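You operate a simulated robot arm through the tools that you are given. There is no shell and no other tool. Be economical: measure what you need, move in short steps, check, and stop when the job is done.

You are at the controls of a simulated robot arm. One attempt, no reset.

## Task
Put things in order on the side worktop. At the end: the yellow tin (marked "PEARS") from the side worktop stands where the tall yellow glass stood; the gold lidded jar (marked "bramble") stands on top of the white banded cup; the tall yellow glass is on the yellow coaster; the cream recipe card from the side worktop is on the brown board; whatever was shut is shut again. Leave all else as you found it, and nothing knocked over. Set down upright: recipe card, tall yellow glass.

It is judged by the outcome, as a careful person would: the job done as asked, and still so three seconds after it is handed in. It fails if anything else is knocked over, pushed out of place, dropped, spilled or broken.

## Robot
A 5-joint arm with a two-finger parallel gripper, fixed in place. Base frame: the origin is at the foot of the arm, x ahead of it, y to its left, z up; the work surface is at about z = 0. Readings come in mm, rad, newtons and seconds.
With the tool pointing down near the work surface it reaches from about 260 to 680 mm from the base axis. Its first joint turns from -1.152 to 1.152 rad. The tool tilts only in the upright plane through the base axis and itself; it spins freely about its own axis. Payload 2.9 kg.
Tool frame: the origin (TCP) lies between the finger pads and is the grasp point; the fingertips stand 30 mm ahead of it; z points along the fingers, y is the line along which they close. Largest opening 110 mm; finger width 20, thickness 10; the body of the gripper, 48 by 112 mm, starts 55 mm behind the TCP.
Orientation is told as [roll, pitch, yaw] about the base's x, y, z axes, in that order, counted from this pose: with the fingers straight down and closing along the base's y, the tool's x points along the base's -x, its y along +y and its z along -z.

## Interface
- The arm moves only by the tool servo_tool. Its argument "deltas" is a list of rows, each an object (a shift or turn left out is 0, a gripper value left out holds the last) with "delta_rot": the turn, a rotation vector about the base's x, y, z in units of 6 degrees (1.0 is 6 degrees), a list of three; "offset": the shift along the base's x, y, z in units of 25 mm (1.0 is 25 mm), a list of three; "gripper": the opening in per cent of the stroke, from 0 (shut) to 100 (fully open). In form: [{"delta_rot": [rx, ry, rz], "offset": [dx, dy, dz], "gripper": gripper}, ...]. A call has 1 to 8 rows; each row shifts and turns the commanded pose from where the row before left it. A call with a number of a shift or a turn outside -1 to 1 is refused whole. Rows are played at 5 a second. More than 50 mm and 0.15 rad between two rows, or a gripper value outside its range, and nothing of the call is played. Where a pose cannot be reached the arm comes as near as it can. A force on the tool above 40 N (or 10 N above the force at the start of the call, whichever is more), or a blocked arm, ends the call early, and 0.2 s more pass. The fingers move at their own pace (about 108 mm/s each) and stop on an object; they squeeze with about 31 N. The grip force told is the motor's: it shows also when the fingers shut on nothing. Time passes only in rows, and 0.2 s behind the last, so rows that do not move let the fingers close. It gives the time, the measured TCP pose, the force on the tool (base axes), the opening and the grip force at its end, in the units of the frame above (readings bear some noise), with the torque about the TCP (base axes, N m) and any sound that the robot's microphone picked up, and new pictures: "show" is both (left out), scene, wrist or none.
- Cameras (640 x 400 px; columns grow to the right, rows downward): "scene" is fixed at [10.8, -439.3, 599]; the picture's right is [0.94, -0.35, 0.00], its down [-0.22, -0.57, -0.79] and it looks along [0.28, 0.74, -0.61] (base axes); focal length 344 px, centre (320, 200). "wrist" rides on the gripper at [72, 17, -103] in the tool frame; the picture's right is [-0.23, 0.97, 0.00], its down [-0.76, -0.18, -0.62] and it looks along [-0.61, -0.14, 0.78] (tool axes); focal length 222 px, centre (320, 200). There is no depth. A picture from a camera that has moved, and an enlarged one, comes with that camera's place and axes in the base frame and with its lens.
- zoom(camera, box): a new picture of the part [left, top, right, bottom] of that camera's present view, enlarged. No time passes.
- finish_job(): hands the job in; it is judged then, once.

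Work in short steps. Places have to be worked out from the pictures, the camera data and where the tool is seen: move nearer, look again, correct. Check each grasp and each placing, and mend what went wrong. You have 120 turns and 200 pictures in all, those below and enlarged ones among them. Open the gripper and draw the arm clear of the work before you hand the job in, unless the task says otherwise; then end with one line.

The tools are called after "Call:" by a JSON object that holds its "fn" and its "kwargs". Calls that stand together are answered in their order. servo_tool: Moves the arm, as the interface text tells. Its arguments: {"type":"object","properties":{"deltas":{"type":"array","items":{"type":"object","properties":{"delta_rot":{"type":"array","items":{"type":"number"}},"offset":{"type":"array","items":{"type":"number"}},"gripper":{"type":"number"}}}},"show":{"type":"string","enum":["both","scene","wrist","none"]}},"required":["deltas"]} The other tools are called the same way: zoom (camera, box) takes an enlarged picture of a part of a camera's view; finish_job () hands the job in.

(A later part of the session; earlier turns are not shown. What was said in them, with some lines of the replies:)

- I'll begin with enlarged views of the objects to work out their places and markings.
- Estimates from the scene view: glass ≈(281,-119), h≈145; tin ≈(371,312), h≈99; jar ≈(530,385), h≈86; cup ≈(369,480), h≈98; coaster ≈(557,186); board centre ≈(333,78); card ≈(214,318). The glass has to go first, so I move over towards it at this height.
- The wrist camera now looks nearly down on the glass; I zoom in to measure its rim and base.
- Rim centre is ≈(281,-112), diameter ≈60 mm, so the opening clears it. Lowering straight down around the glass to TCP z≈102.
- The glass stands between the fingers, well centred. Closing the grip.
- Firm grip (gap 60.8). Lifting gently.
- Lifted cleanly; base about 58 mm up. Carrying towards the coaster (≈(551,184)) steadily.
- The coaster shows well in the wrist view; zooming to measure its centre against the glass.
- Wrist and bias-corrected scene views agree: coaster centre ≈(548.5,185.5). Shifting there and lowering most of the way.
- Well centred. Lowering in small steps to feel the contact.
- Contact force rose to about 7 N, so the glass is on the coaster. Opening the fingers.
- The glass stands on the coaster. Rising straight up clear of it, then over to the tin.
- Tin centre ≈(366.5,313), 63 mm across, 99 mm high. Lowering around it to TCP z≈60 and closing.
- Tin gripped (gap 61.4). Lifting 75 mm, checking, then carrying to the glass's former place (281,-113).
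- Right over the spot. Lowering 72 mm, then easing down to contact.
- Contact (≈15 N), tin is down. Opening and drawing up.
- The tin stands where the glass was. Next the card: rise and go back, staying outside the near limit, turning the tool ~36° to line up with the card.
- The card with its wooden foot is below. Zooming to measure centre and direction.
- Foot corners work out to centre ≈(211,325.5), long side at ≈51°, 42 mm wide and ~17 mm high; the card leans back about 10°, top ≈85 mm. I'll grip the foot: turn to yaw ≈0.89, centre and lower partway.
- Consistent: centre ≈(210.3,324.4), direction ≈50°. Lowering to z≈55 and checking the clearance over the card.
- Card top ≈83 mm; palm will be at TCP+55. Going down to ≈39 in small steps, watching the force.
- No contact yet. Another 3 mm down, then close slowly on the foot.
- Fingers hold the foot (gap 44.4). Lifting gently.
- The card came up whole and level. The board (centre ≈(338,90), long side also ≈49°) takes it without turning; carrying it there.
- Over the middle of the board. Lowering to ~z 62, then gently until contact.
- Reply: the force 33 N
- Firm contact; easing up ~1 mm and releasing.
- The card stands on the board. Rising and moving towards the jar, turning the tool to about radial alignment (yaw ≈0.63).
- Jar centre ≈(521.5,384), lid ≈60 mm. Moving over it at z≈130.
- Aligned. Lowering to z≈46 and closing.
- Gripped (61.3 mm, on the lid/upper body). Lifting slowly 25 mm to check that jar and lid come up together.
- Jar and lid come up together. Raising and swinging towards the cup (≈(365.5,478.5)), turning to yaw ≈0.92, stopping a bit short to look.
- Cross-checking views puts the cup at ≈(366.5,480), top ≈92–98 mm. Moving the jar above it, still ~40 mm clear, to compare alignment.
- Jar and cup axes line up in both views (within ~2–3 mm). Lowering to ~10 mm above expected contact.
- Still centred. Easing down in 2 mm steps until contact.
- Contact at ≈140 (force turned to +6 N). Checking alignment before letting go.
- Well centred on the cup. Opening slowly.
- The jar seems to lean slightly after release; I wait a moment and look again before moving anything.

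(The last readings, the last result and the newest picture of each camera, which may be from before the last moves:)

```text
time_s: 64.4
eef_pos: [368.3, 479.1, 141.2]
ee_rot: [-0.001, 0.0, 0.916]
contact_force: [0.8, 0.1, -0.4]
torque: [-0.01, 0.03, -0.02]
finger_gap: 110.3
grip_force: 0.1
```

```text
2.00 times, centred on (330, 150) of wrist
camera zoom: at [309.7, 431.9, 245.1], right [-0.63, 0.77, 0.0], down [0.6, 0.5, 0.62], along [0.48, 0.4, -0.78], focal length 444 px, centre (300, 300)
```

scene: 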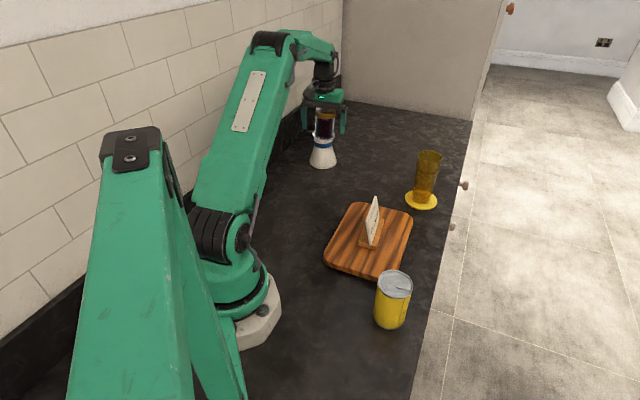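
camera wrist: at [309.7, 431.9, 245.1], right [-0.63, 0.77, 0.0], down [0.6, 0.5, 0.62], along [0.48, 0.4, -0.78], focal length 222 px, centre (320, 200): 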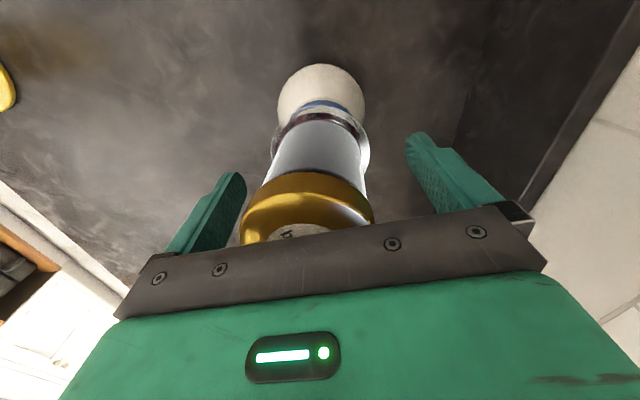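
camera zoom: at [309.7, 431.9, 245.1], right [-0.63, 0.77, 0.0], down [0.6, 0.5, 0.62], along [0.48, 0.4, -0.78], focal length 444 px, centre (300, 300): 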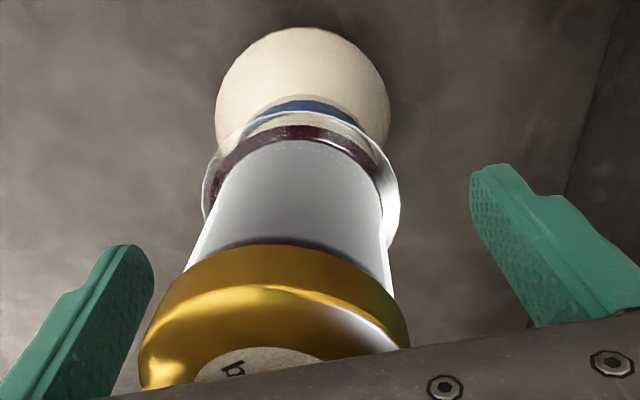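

It is static, but leans a few degrees. The fingers are clear on both sides, so I rise straight up to see how it's seated.

Call:
{"fn": "servo_tool", "kwargs": {"deltas": [{"offset": [0, 0, 0.3]}, {"offset": [0, 0, 0.6]}, {"offset": [0, 0, 0.8]}, {"offset": [0, 0, 0.8]}, {"offset": [-0.3, -0.5, 0.5]}, {}], "show": "both"}}

Call:
{"fn": "zoom", "kwargs": {"camera": "scene", "box": [290, 100, 350, 175]}}

Call:
{"fn": "zoom", "kwargs": {"camera": "wrist", "box": [240, 50, 420, 220]}}

```text
time_s: 65.8
eef_pos: [358.5, 468.4, 215.4]
ee_rot: [0.0, 0.001, 0.916]
contact_force: [-0.2, -0.2, -0.3]
torque: [0.01, 0.06, 0.01]
finger_gap: 109.7
grip_force: 0.1
camera wrist: at [300.5, 420.5, 318.9], right [-0.63, 0.77, 0.0], down [0.6, 0.5, 0.62], along [0.48, 0.4, -0.78], focal length 222 px, centre (320, 200)
```

scene: 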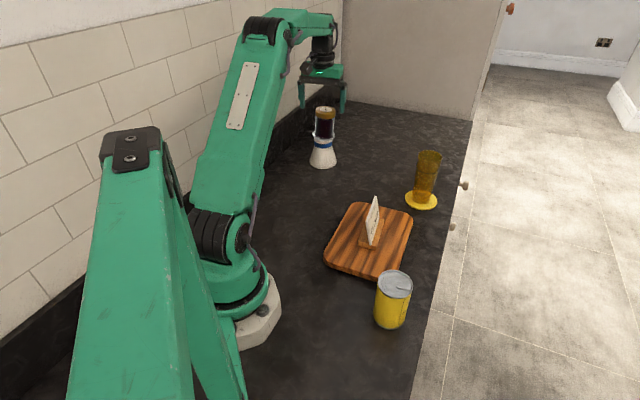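
wrist: 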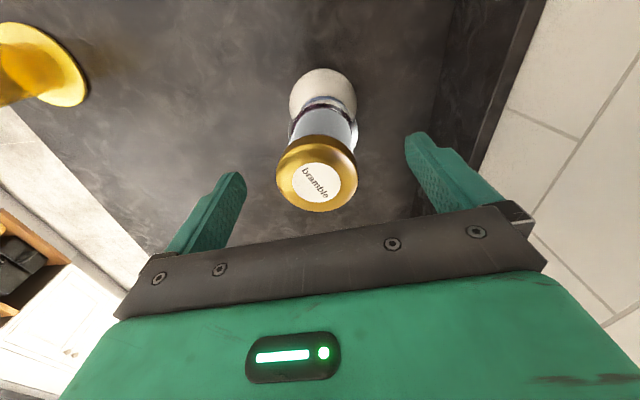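

```text
5.33 times, centred on (320, 138) of scene
camera zoom: at [10.8, -439.3, 599.0], right [0.94, -0.35, 0.0], down [-0.22, -0.57, -0.79], along [0.28, 0.74, -0.61], focal length 1833 px, centre (320, 533)
```

zoom: 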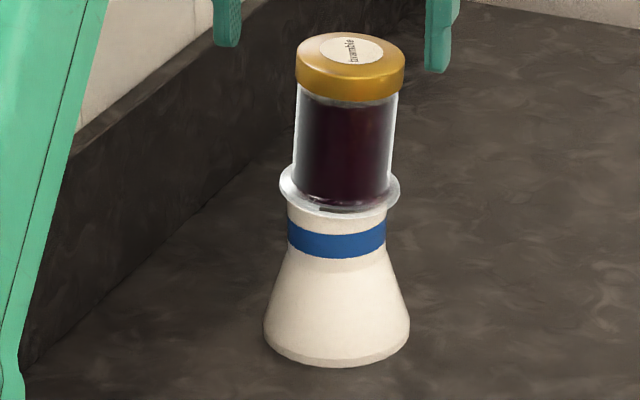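

```text
2.35 times, centred on (330, 135) of wrist
camera zoom: at [300.5, 420.5, 318.9], right [-0.63, 0.77, 0.0], down [0.6, 0.5, 0.62], along [0.48, 0.4, -0.78], focal length 523 px, centre (296, 353)
```

zoom: 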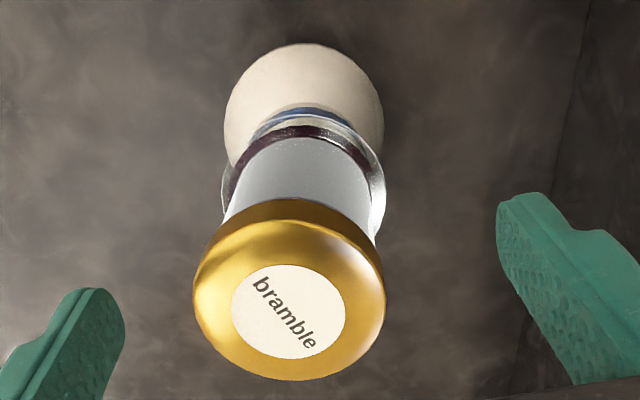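

The jar leans ~5° toward +x. I wait 1.6 s to see whether it stays or creeps.

Call:
{"fn": "servo_tool", "kwargs": {"deltas": [{}, {}, {}, {}, {}, {}, {}, {}], "show": "none"}}

Call:
{"fn": "zoom", "kwargs": {"camera": "scene", "box": [300, 100, 345, 172]}}

Call:
{"fn": "zoom", "kwargs": {"camera": "wrist", "box": [240, 50, 420, 220]}}

```text
time_s: 67.6
eef_pos: [358.6, 467.4, 215.7]
ee_rot: [-0.001, 0.0, 0.917]
contact_force: [0.2, 0.3, -0.3]
torque: [0.02, 0.02, -0.01]
finger_gap: 110.0
grip_force: 0.0
```

```text
5.56 times, centred on (322, 136) of scene
camera zoom: at [10.8, -439.3, 599.0], right [0.94, -0.35, 0.0], down [-0.22, -0.57, -0.79], along [0.28, 0.74, -0.61], focal length 1909 px, centre (306, 556)
```

zoom: 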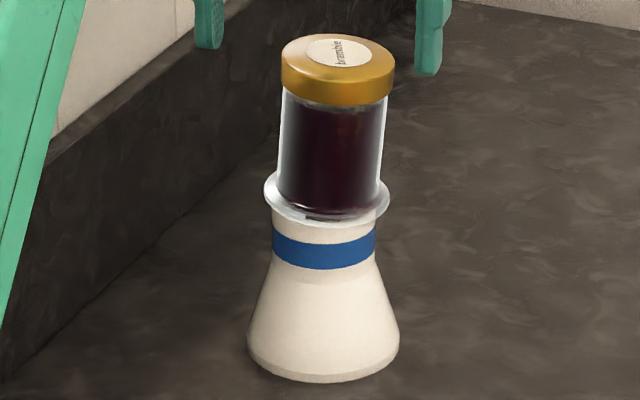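

```text
2.35 times, centred on (330, 135) of wrist
camera zoom: at [300.5, 420.7, 318.8], right [-0.63, 0.77, 0.0], down [0.6, 0.5, 0.62], along [0.48, 0.4, -0.78], focal length 523 px, centre (296, 353)
```

zoom: 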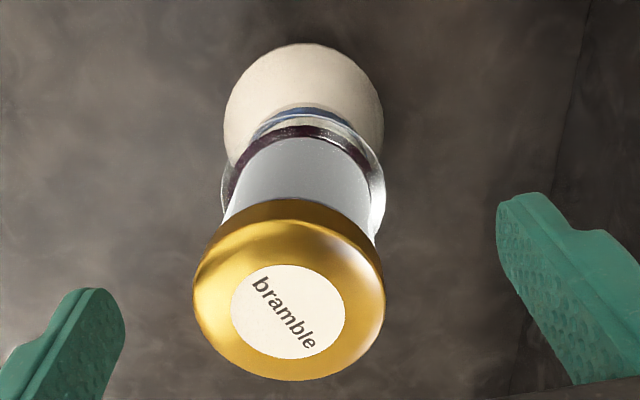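

It's static but I'd rather seat it squarely. The lean is mostly in the closing plane, so re-gripping around the base axis will right it; going back down over it.

Call:
{"fn": "servo_tool", "kwargs": {"deltas": [{"offset": [0.37, 0.46, 0]}, {}, {"offset": [0, 0, -0.8]}, {"offset": [0, 0, -0.8]}, {"offset": [0, 0, -0.8]}, {"offset": [0, 0, -0.55]}, {}], "show": "none"}}

Call:
{"fn": "servo_tool", "kwargs": {"deltas": [{"gripper": 75}, {"gripper": 68}, {"gripper": 63}, {"gripper": 60}, {"gripper": 57}, {"gripper": 50}, {}], "show": "scene"}}

Call:
{"fn": "zoom", "kwargs": {"camera": "scene", "box": [300, 100, 345, 172]}}

Call:
{"fn": "zoom", "kwargs": {"camera": "wrist", "box": [240, 50, 420, 220]}}

```text
time_s: 69.2
eef_pos: [369.0, 479.5, 141.6]
ee_rot: [0.0, 0.0, 0.915]
contact_force: [-0.4, 0.0, 0.1]
torque: [0.0, -0.02, -0.01]
finger_gap: 110.0
grip_force: 0.1
```

```text
time_s: 70.8
eef_pos: [368.8, 479.1, 141.8]
ee_rot: [0.0, -0.001, 0.916]
contact_force: [0.0, -0.8, 1.1]
torque: [0.01, 0.02, -0.01]
finger_gap: 61.7
grip_force: 30.7
```

scene: 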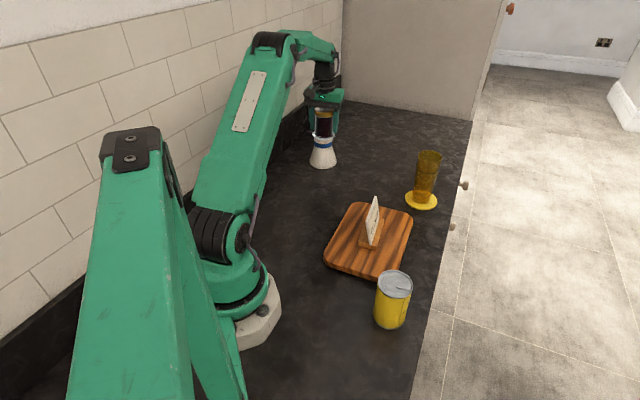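

```text
5.56 times, centred on (322, 136) of scene
camera zoom: at [10.8, -439.3, 599.0], right [0.94, -0.35, 0.0], down [-0.22, -0.57, -0.79], along [0.28, 0.74, -0.61], focal length 1909 px, centre (306, 556)
```

zoom: 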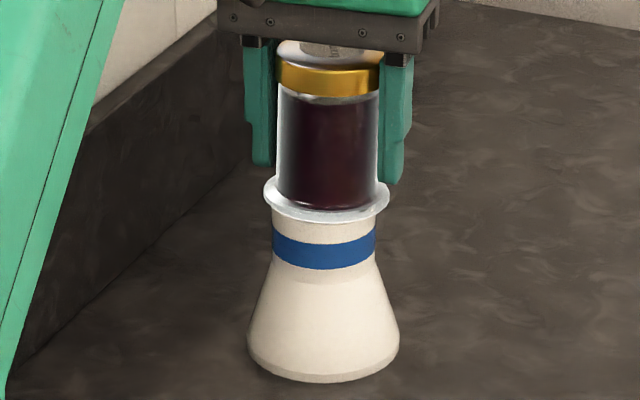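

```text
2.35 times, centred on (330, 135) of wrist
camera zoom: at [311.2, 432.0, 245.5], right [-0.63, 0.77, 0.0], down [0.6, 0.5, 0.62], along [0.48, 0.4, -0.78], focal length 523 px, centre (296, 353)
```

zoom: 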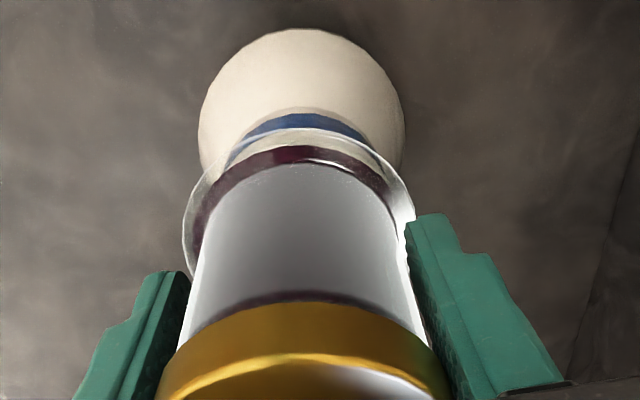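

Upright again under grip; measured, the jar sits ≈(+1.3,−0.5) mm off the cup axis. Lifting 6 mm, shifting back by (−1.6,+0.7), and lowering to feel the seat height.

Call:
{"fn": "servo_tool", "kwargs": {"deltas": [{"offset": [0, 0, 0.12]}, {"offset": [0, 0, 0.12]}, {"offset": [-0.07, 0.03, 0]}, {}], "show": "none"}}

Call:
{"fn": "zoom", "kwargs": {"camera": "scene", "box": [300, 100, 345, 172]}}

Call:
{"fn": "zoom", "kwargs": {"camera": "wrist", "box": [240, 50, 420, 220]}}

```text
time_s: 71.8
eef_pos: [366.8, 478.2, 149.3]
ee_rot: [-0.001, 0.0, 0.916]
contact_force: [0.0, 0.1, -3.7]
torque: [-0.02, -0.02, -0.01]
finger_gap: 61.4
grip_force: 31.3
```

```text
5.56 times, centred on (322, 136) of scene
camera zoom: at [10.8, -439.3, 599.0], right [0.94, -0.35, 0.0], down [-0.22, -0.57, -0.79], along [0.28, 0.74, -0.61], focal length 1909 px, centre (306, 556)
```

zoom: 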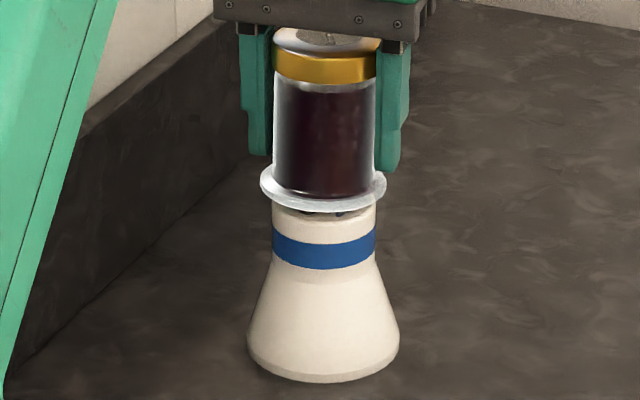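

```text
2.35 times, centred on (330, 135) of wrist
camera zoom: at [308.9, 431.5, 253.0], right [-0.63, 0.77, 0.0], down [0.6, 0.5, 0.62], along [0.48, 0.4, -0.78], focal length 523 px, centre (296, 353)
```

zoom: 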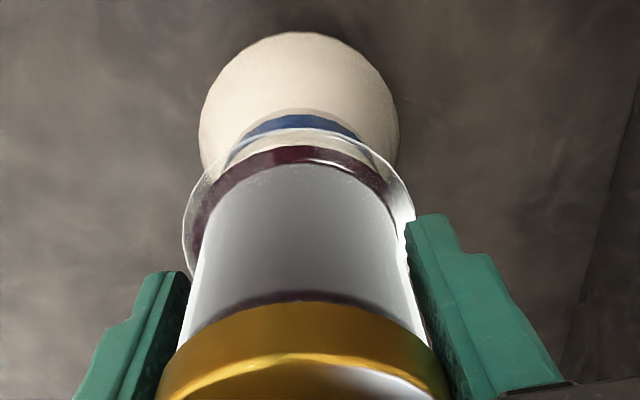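

Now centred within about a millimetre. Nudging (+0.8,+1) and lowering until contact.

Call:
{"fn": "servo_tool", "kwargs": {"deltas": [{"offset": [0.03, 0.04, 0]}, {"offset": [0, 0, -0.12]}, {"offset": [0, 0, -0.08]}, {"offset": [0, 0, -0.04]}, {}], "show": "none"}}

Call:
{"fn": "servo_tool", "kwargs": {"deltas": [{"offset": [0, 0, -0.05]}, {}], "show": "none"}}

```text
time_s: 73.0
eef_pos: [367.9, 479.2, 141.4]
ee_rot: [0.0, 0.0, 0.917]
contact_force: [0.5, -0.3, -4.0]
torque: [-0.05, 0.03, -0.01]
finger_gap: 61.3
grip_force: 31.1
```

```text
time_s: 73.6
eef_pos: [368.5, 480.6, 142.7]
ee_rot: [0.0, -0.002, 0.919]
contact_force: [-0.9, 0.9, 0.7]
torque: [0.04, 0.06, 0.01]
finger_gap: 61.5
grip_force: 31.2
```

Call:
{"fn": "servo_tool", "kwargs": {"deltas": [{"offset": [0, 0, -0.05]}, {}], "show": "none"}}

Call:
{"fn": "zoom", "kwargs": {"camera": "scene", "box": [300, 100, 345, 172]}}

Call:
{"fn": "zoom", "kwargs": {"camera": "wrist", "box": [240, 50, 420, 220]}}

```text
time_s: 74.2
eef_pos: [367.0, 480.6, 141.4]
ee_rot: [-0.001, -0.003, 0.916]
contact_force: [-1.4, -2.9, 14.7]
torque: [-0.12, 0.07, -0.02]
finger_gap: 61.4
grip_force: 30.5
```

```text
5.56 times, centred on (322, 136) of scene
camera zoom: at [10.7, -439.4, 598.9], right [0.94, -0.35, 0.0], down [-0.22, -0.57, -0.79], along [0.28, 0.74, -0.61], focal length 1909 px, centre (306, 556)
```

zoom: 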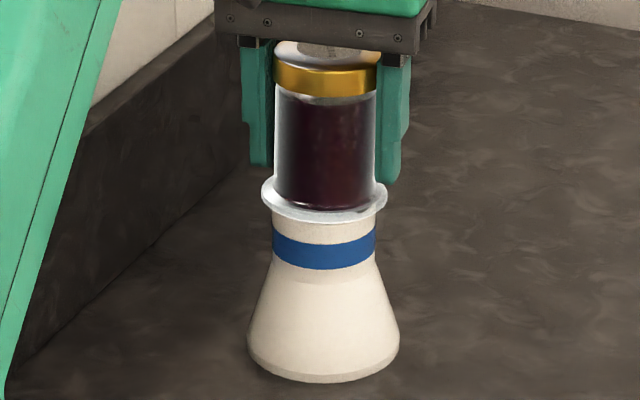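

```text
2.35 times, centred on (330, 135) of wrist
camera zoom: at [309.7, 432.6, 245.1], right [-0.63, 0.77, 0.0], down [0.6, 0.49, 0.63], along [0.48, 0.4, -0.78], focal length 523 px, centre (296, 353)
```

zoom: 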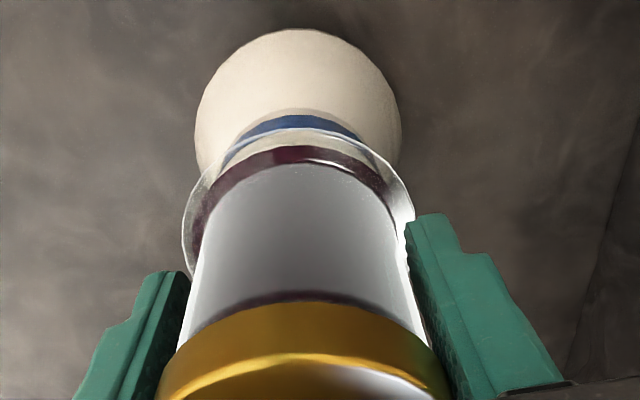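

Centred in both views with firm contact. Easing off pressure and opening slightly to see whether it stays upright.

Call:
{"fn": "servo_tool", "kwargs": {"deltas": [{"offset": [0, 0, 0.05]}, {}, {"gripper": 58}, {"gripper": 61}, {"gripper": 64}, {}], "show": "none"}}

Call:
{"fn": "zoom", "kwargs": {"camera": "scene", "box": [300, 100, 345, 172]}}

Call:
{"fn": "zoom", "kwargs": {"camera": "wrist", "box": [240, 50, 420, 220]}}

```text
time_s: 75.6
eef_pos: [368.0, 479.1, 139.0]
ee_rot: [0.0, 0.0, 0.914]
contact_force: [-0.4, -0.3, 0.5]
torque: [-0.02, -0.01, 0.02]
finger_gap: 70.7
grip_force: 0.1
```

```text
5.56 times, centred on (322, 136) of scene
camera zoom: at [10.8, -439.3, 599.0], right [0.94, -0.35, 0.0], down [-0.22, -0.57, -0.79], along [0.28, 0.74, -0.61], focal length 1909 px, centre (306, 556)
```

zoom: 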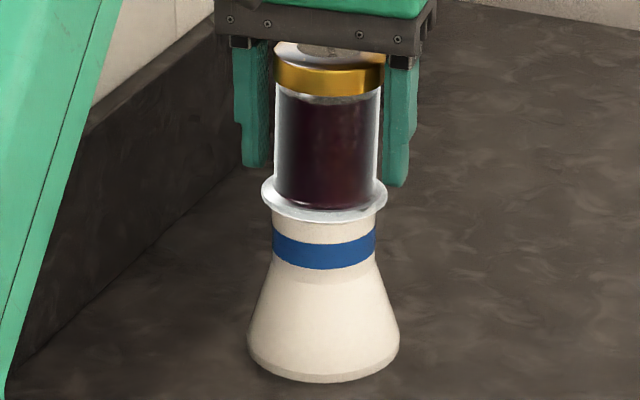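

```text
2.35 times, centred on (330, 135) of wrist
camera zoom: at [309.8, 432.7, 244.4], right [-0.63, 0.77, 0.0], down [0.6, 0.5, 0.62], along [0.48, 0.4, -0.78], focal length 523 px, centre (296, 353)
```

zoom: 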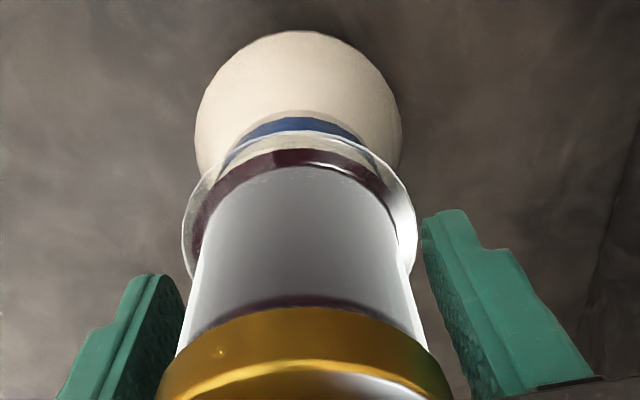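

Much better: only ≈2° of lean remains. Opening fully and checking it stays put.

Call:
{"fn": "servo_tool", "kwargs": {"deltas": [{"gripper": 75}, {"gripper": 90}, {"gripper": 100}, {}, {}, {}], "show": "none"}}

Call:
{"fn": "zoom", "kwargs": {"camera": "scene", "box": [300, 100, 345, 172]}}

```text
time_s: 77.0
eef_pos: [367.6, 480.0, 140.5]
ee_rot: [0.0, -0.002, 0.916]
contact_force: [-0.4, 0.6, 0.1]
torque: [-0.04, -0.01, -0.01]
finger_gap: 110.2
grip_force: 0.0
```

```text
5.56 times, centred on (322, 136) of scene
camera zoom: at [10.8, -439.3, 599.0], right [0.94, -0.35, 0.0], down [-0.22, -0.57, -0.79], along [0.28, 0.74, -0.61], focal length 1909 px, centre (306, 556)
```

zoom: 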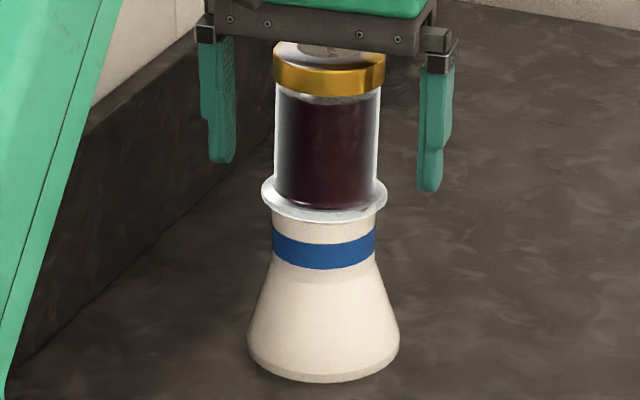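

Steady and nearly upright. Rising straight up, then drawing back clear.

Call:
{"fn": "servo_tool", "kwargs": {"deltas": [{"offset": [0, 0, 0.3]}, {"offset": [0, 0, 0.6]}, {"offset": [0, 0, 0.9]}, {"offset": [0, 0, 1]}, {"offset": [0, 0, 0.8]}, {"offset": [-0.2, -0.6, 0.4]}, {"offset": [-0.2, -1, 0.4]}, {"offset": [0, -1, 0]}], "show": "none"}}

Call:
{"fn": "servo_tool", "kwargs": {"deltas": [{"offset": [0, -1, 0]}, {"offset": [0, -1, 0]}, {"offset": [0, -1, 0]}, {"offset": [0, -1, 0]}, {}, {}, {}], "show": "both"}}

Call:
{"fn": "zoom", "kwargs": {"camera": "scene", "box": [300, 100, 345, 172]}}

Call:
{"fn": "zoom", "kwargs": {"camera": "scene", "box": [300, 130, 460, 340]}}

```text
time_s: 78.8
eef_pos: [355.8, 416.2, 251.0]
ee_rot: [0.001, -0.002, 0.916]
contact_force: [-0.3, -0.7, -0.1]
torque: [-0.01, 0.0, -0.01]
finger_gap: 109.8
grip_force: 0.1
```

```text
time_s: 80.4
eef_pos: [358.9, 316.0, 250.5]
ee_rot: [0.0, 0.0, 0.918]
contact_force: [-1.4, 0.2, 0.0]
torque: [-0.02, -0.03, 0.04]
finger_gap: 109.8
grip_force: 0.0
camera wrist: at [300.7, 269.4, 355.3], right [-0.63, 0.77, 0.0], down [0.6, 0.5, 0.62], along [0.48, 0.4, -0.78], focal length 222 px, centre (320, 200)
```

scene: 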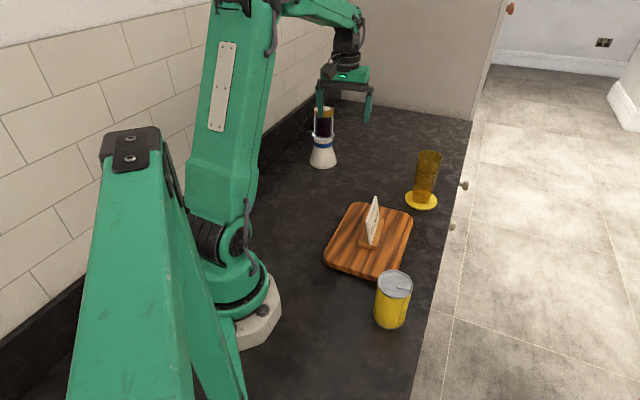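
wrist: 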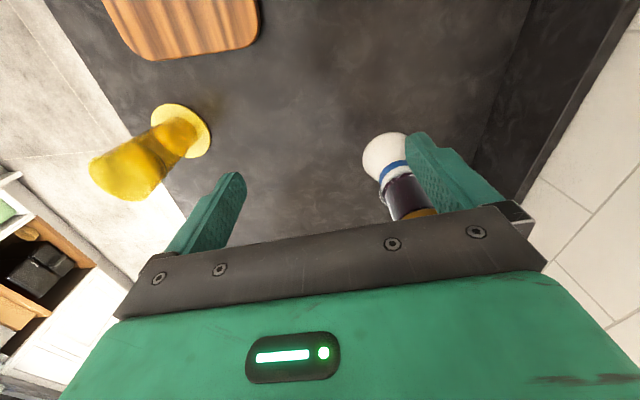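

```text
5.56 times, centred on (322, 136) of scene
camera zoom: at [10.8, -439.3, 599.0], right [0.94, -0.35, 0.0], down [-0.22, -0.57, -0.79], along [0.28, 0.74, -0.61], focal length 1909 px, centre (306, 556)
```

zoom: 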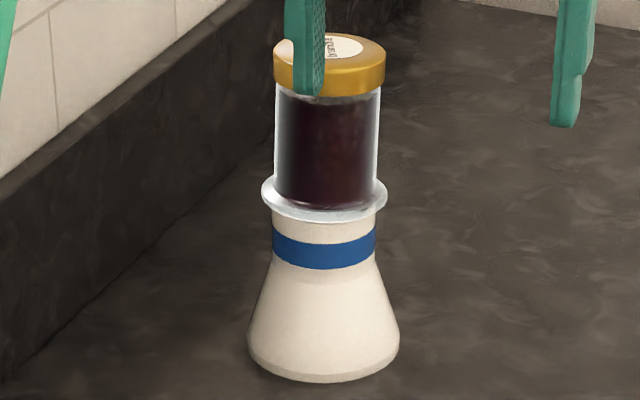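

```text
1.90 times, centred on (380, 235) of scene
camera zoom: at [10.8, -439.3, 599.0], right [0.94, -0.35, 0.0], down [-0.22, -0.57, -0.79], along [0.28, 0.74, -0.61], focal length 655 px, centre (206, 133)
```

zoom: 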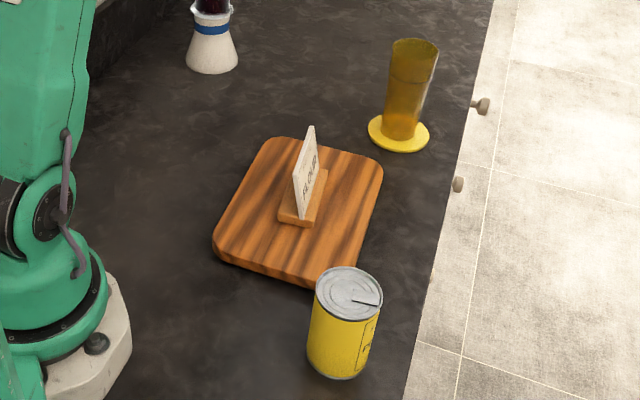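

Everything is in place and steady, the gripper is open and the arm is clear. Handing in.

Call:
{"fn": "finish_job", "kwargs": {}}

```text
The job is handed in.
```

The job is handed in: the tall yellow glass is on the coaster, the PEARS tin stands where the glass was, the recipe card stands on the brown board, and the bramble jar stands steadily on the banded cup with a lean of about 2°; nothing needed opening, so nothing was left open.
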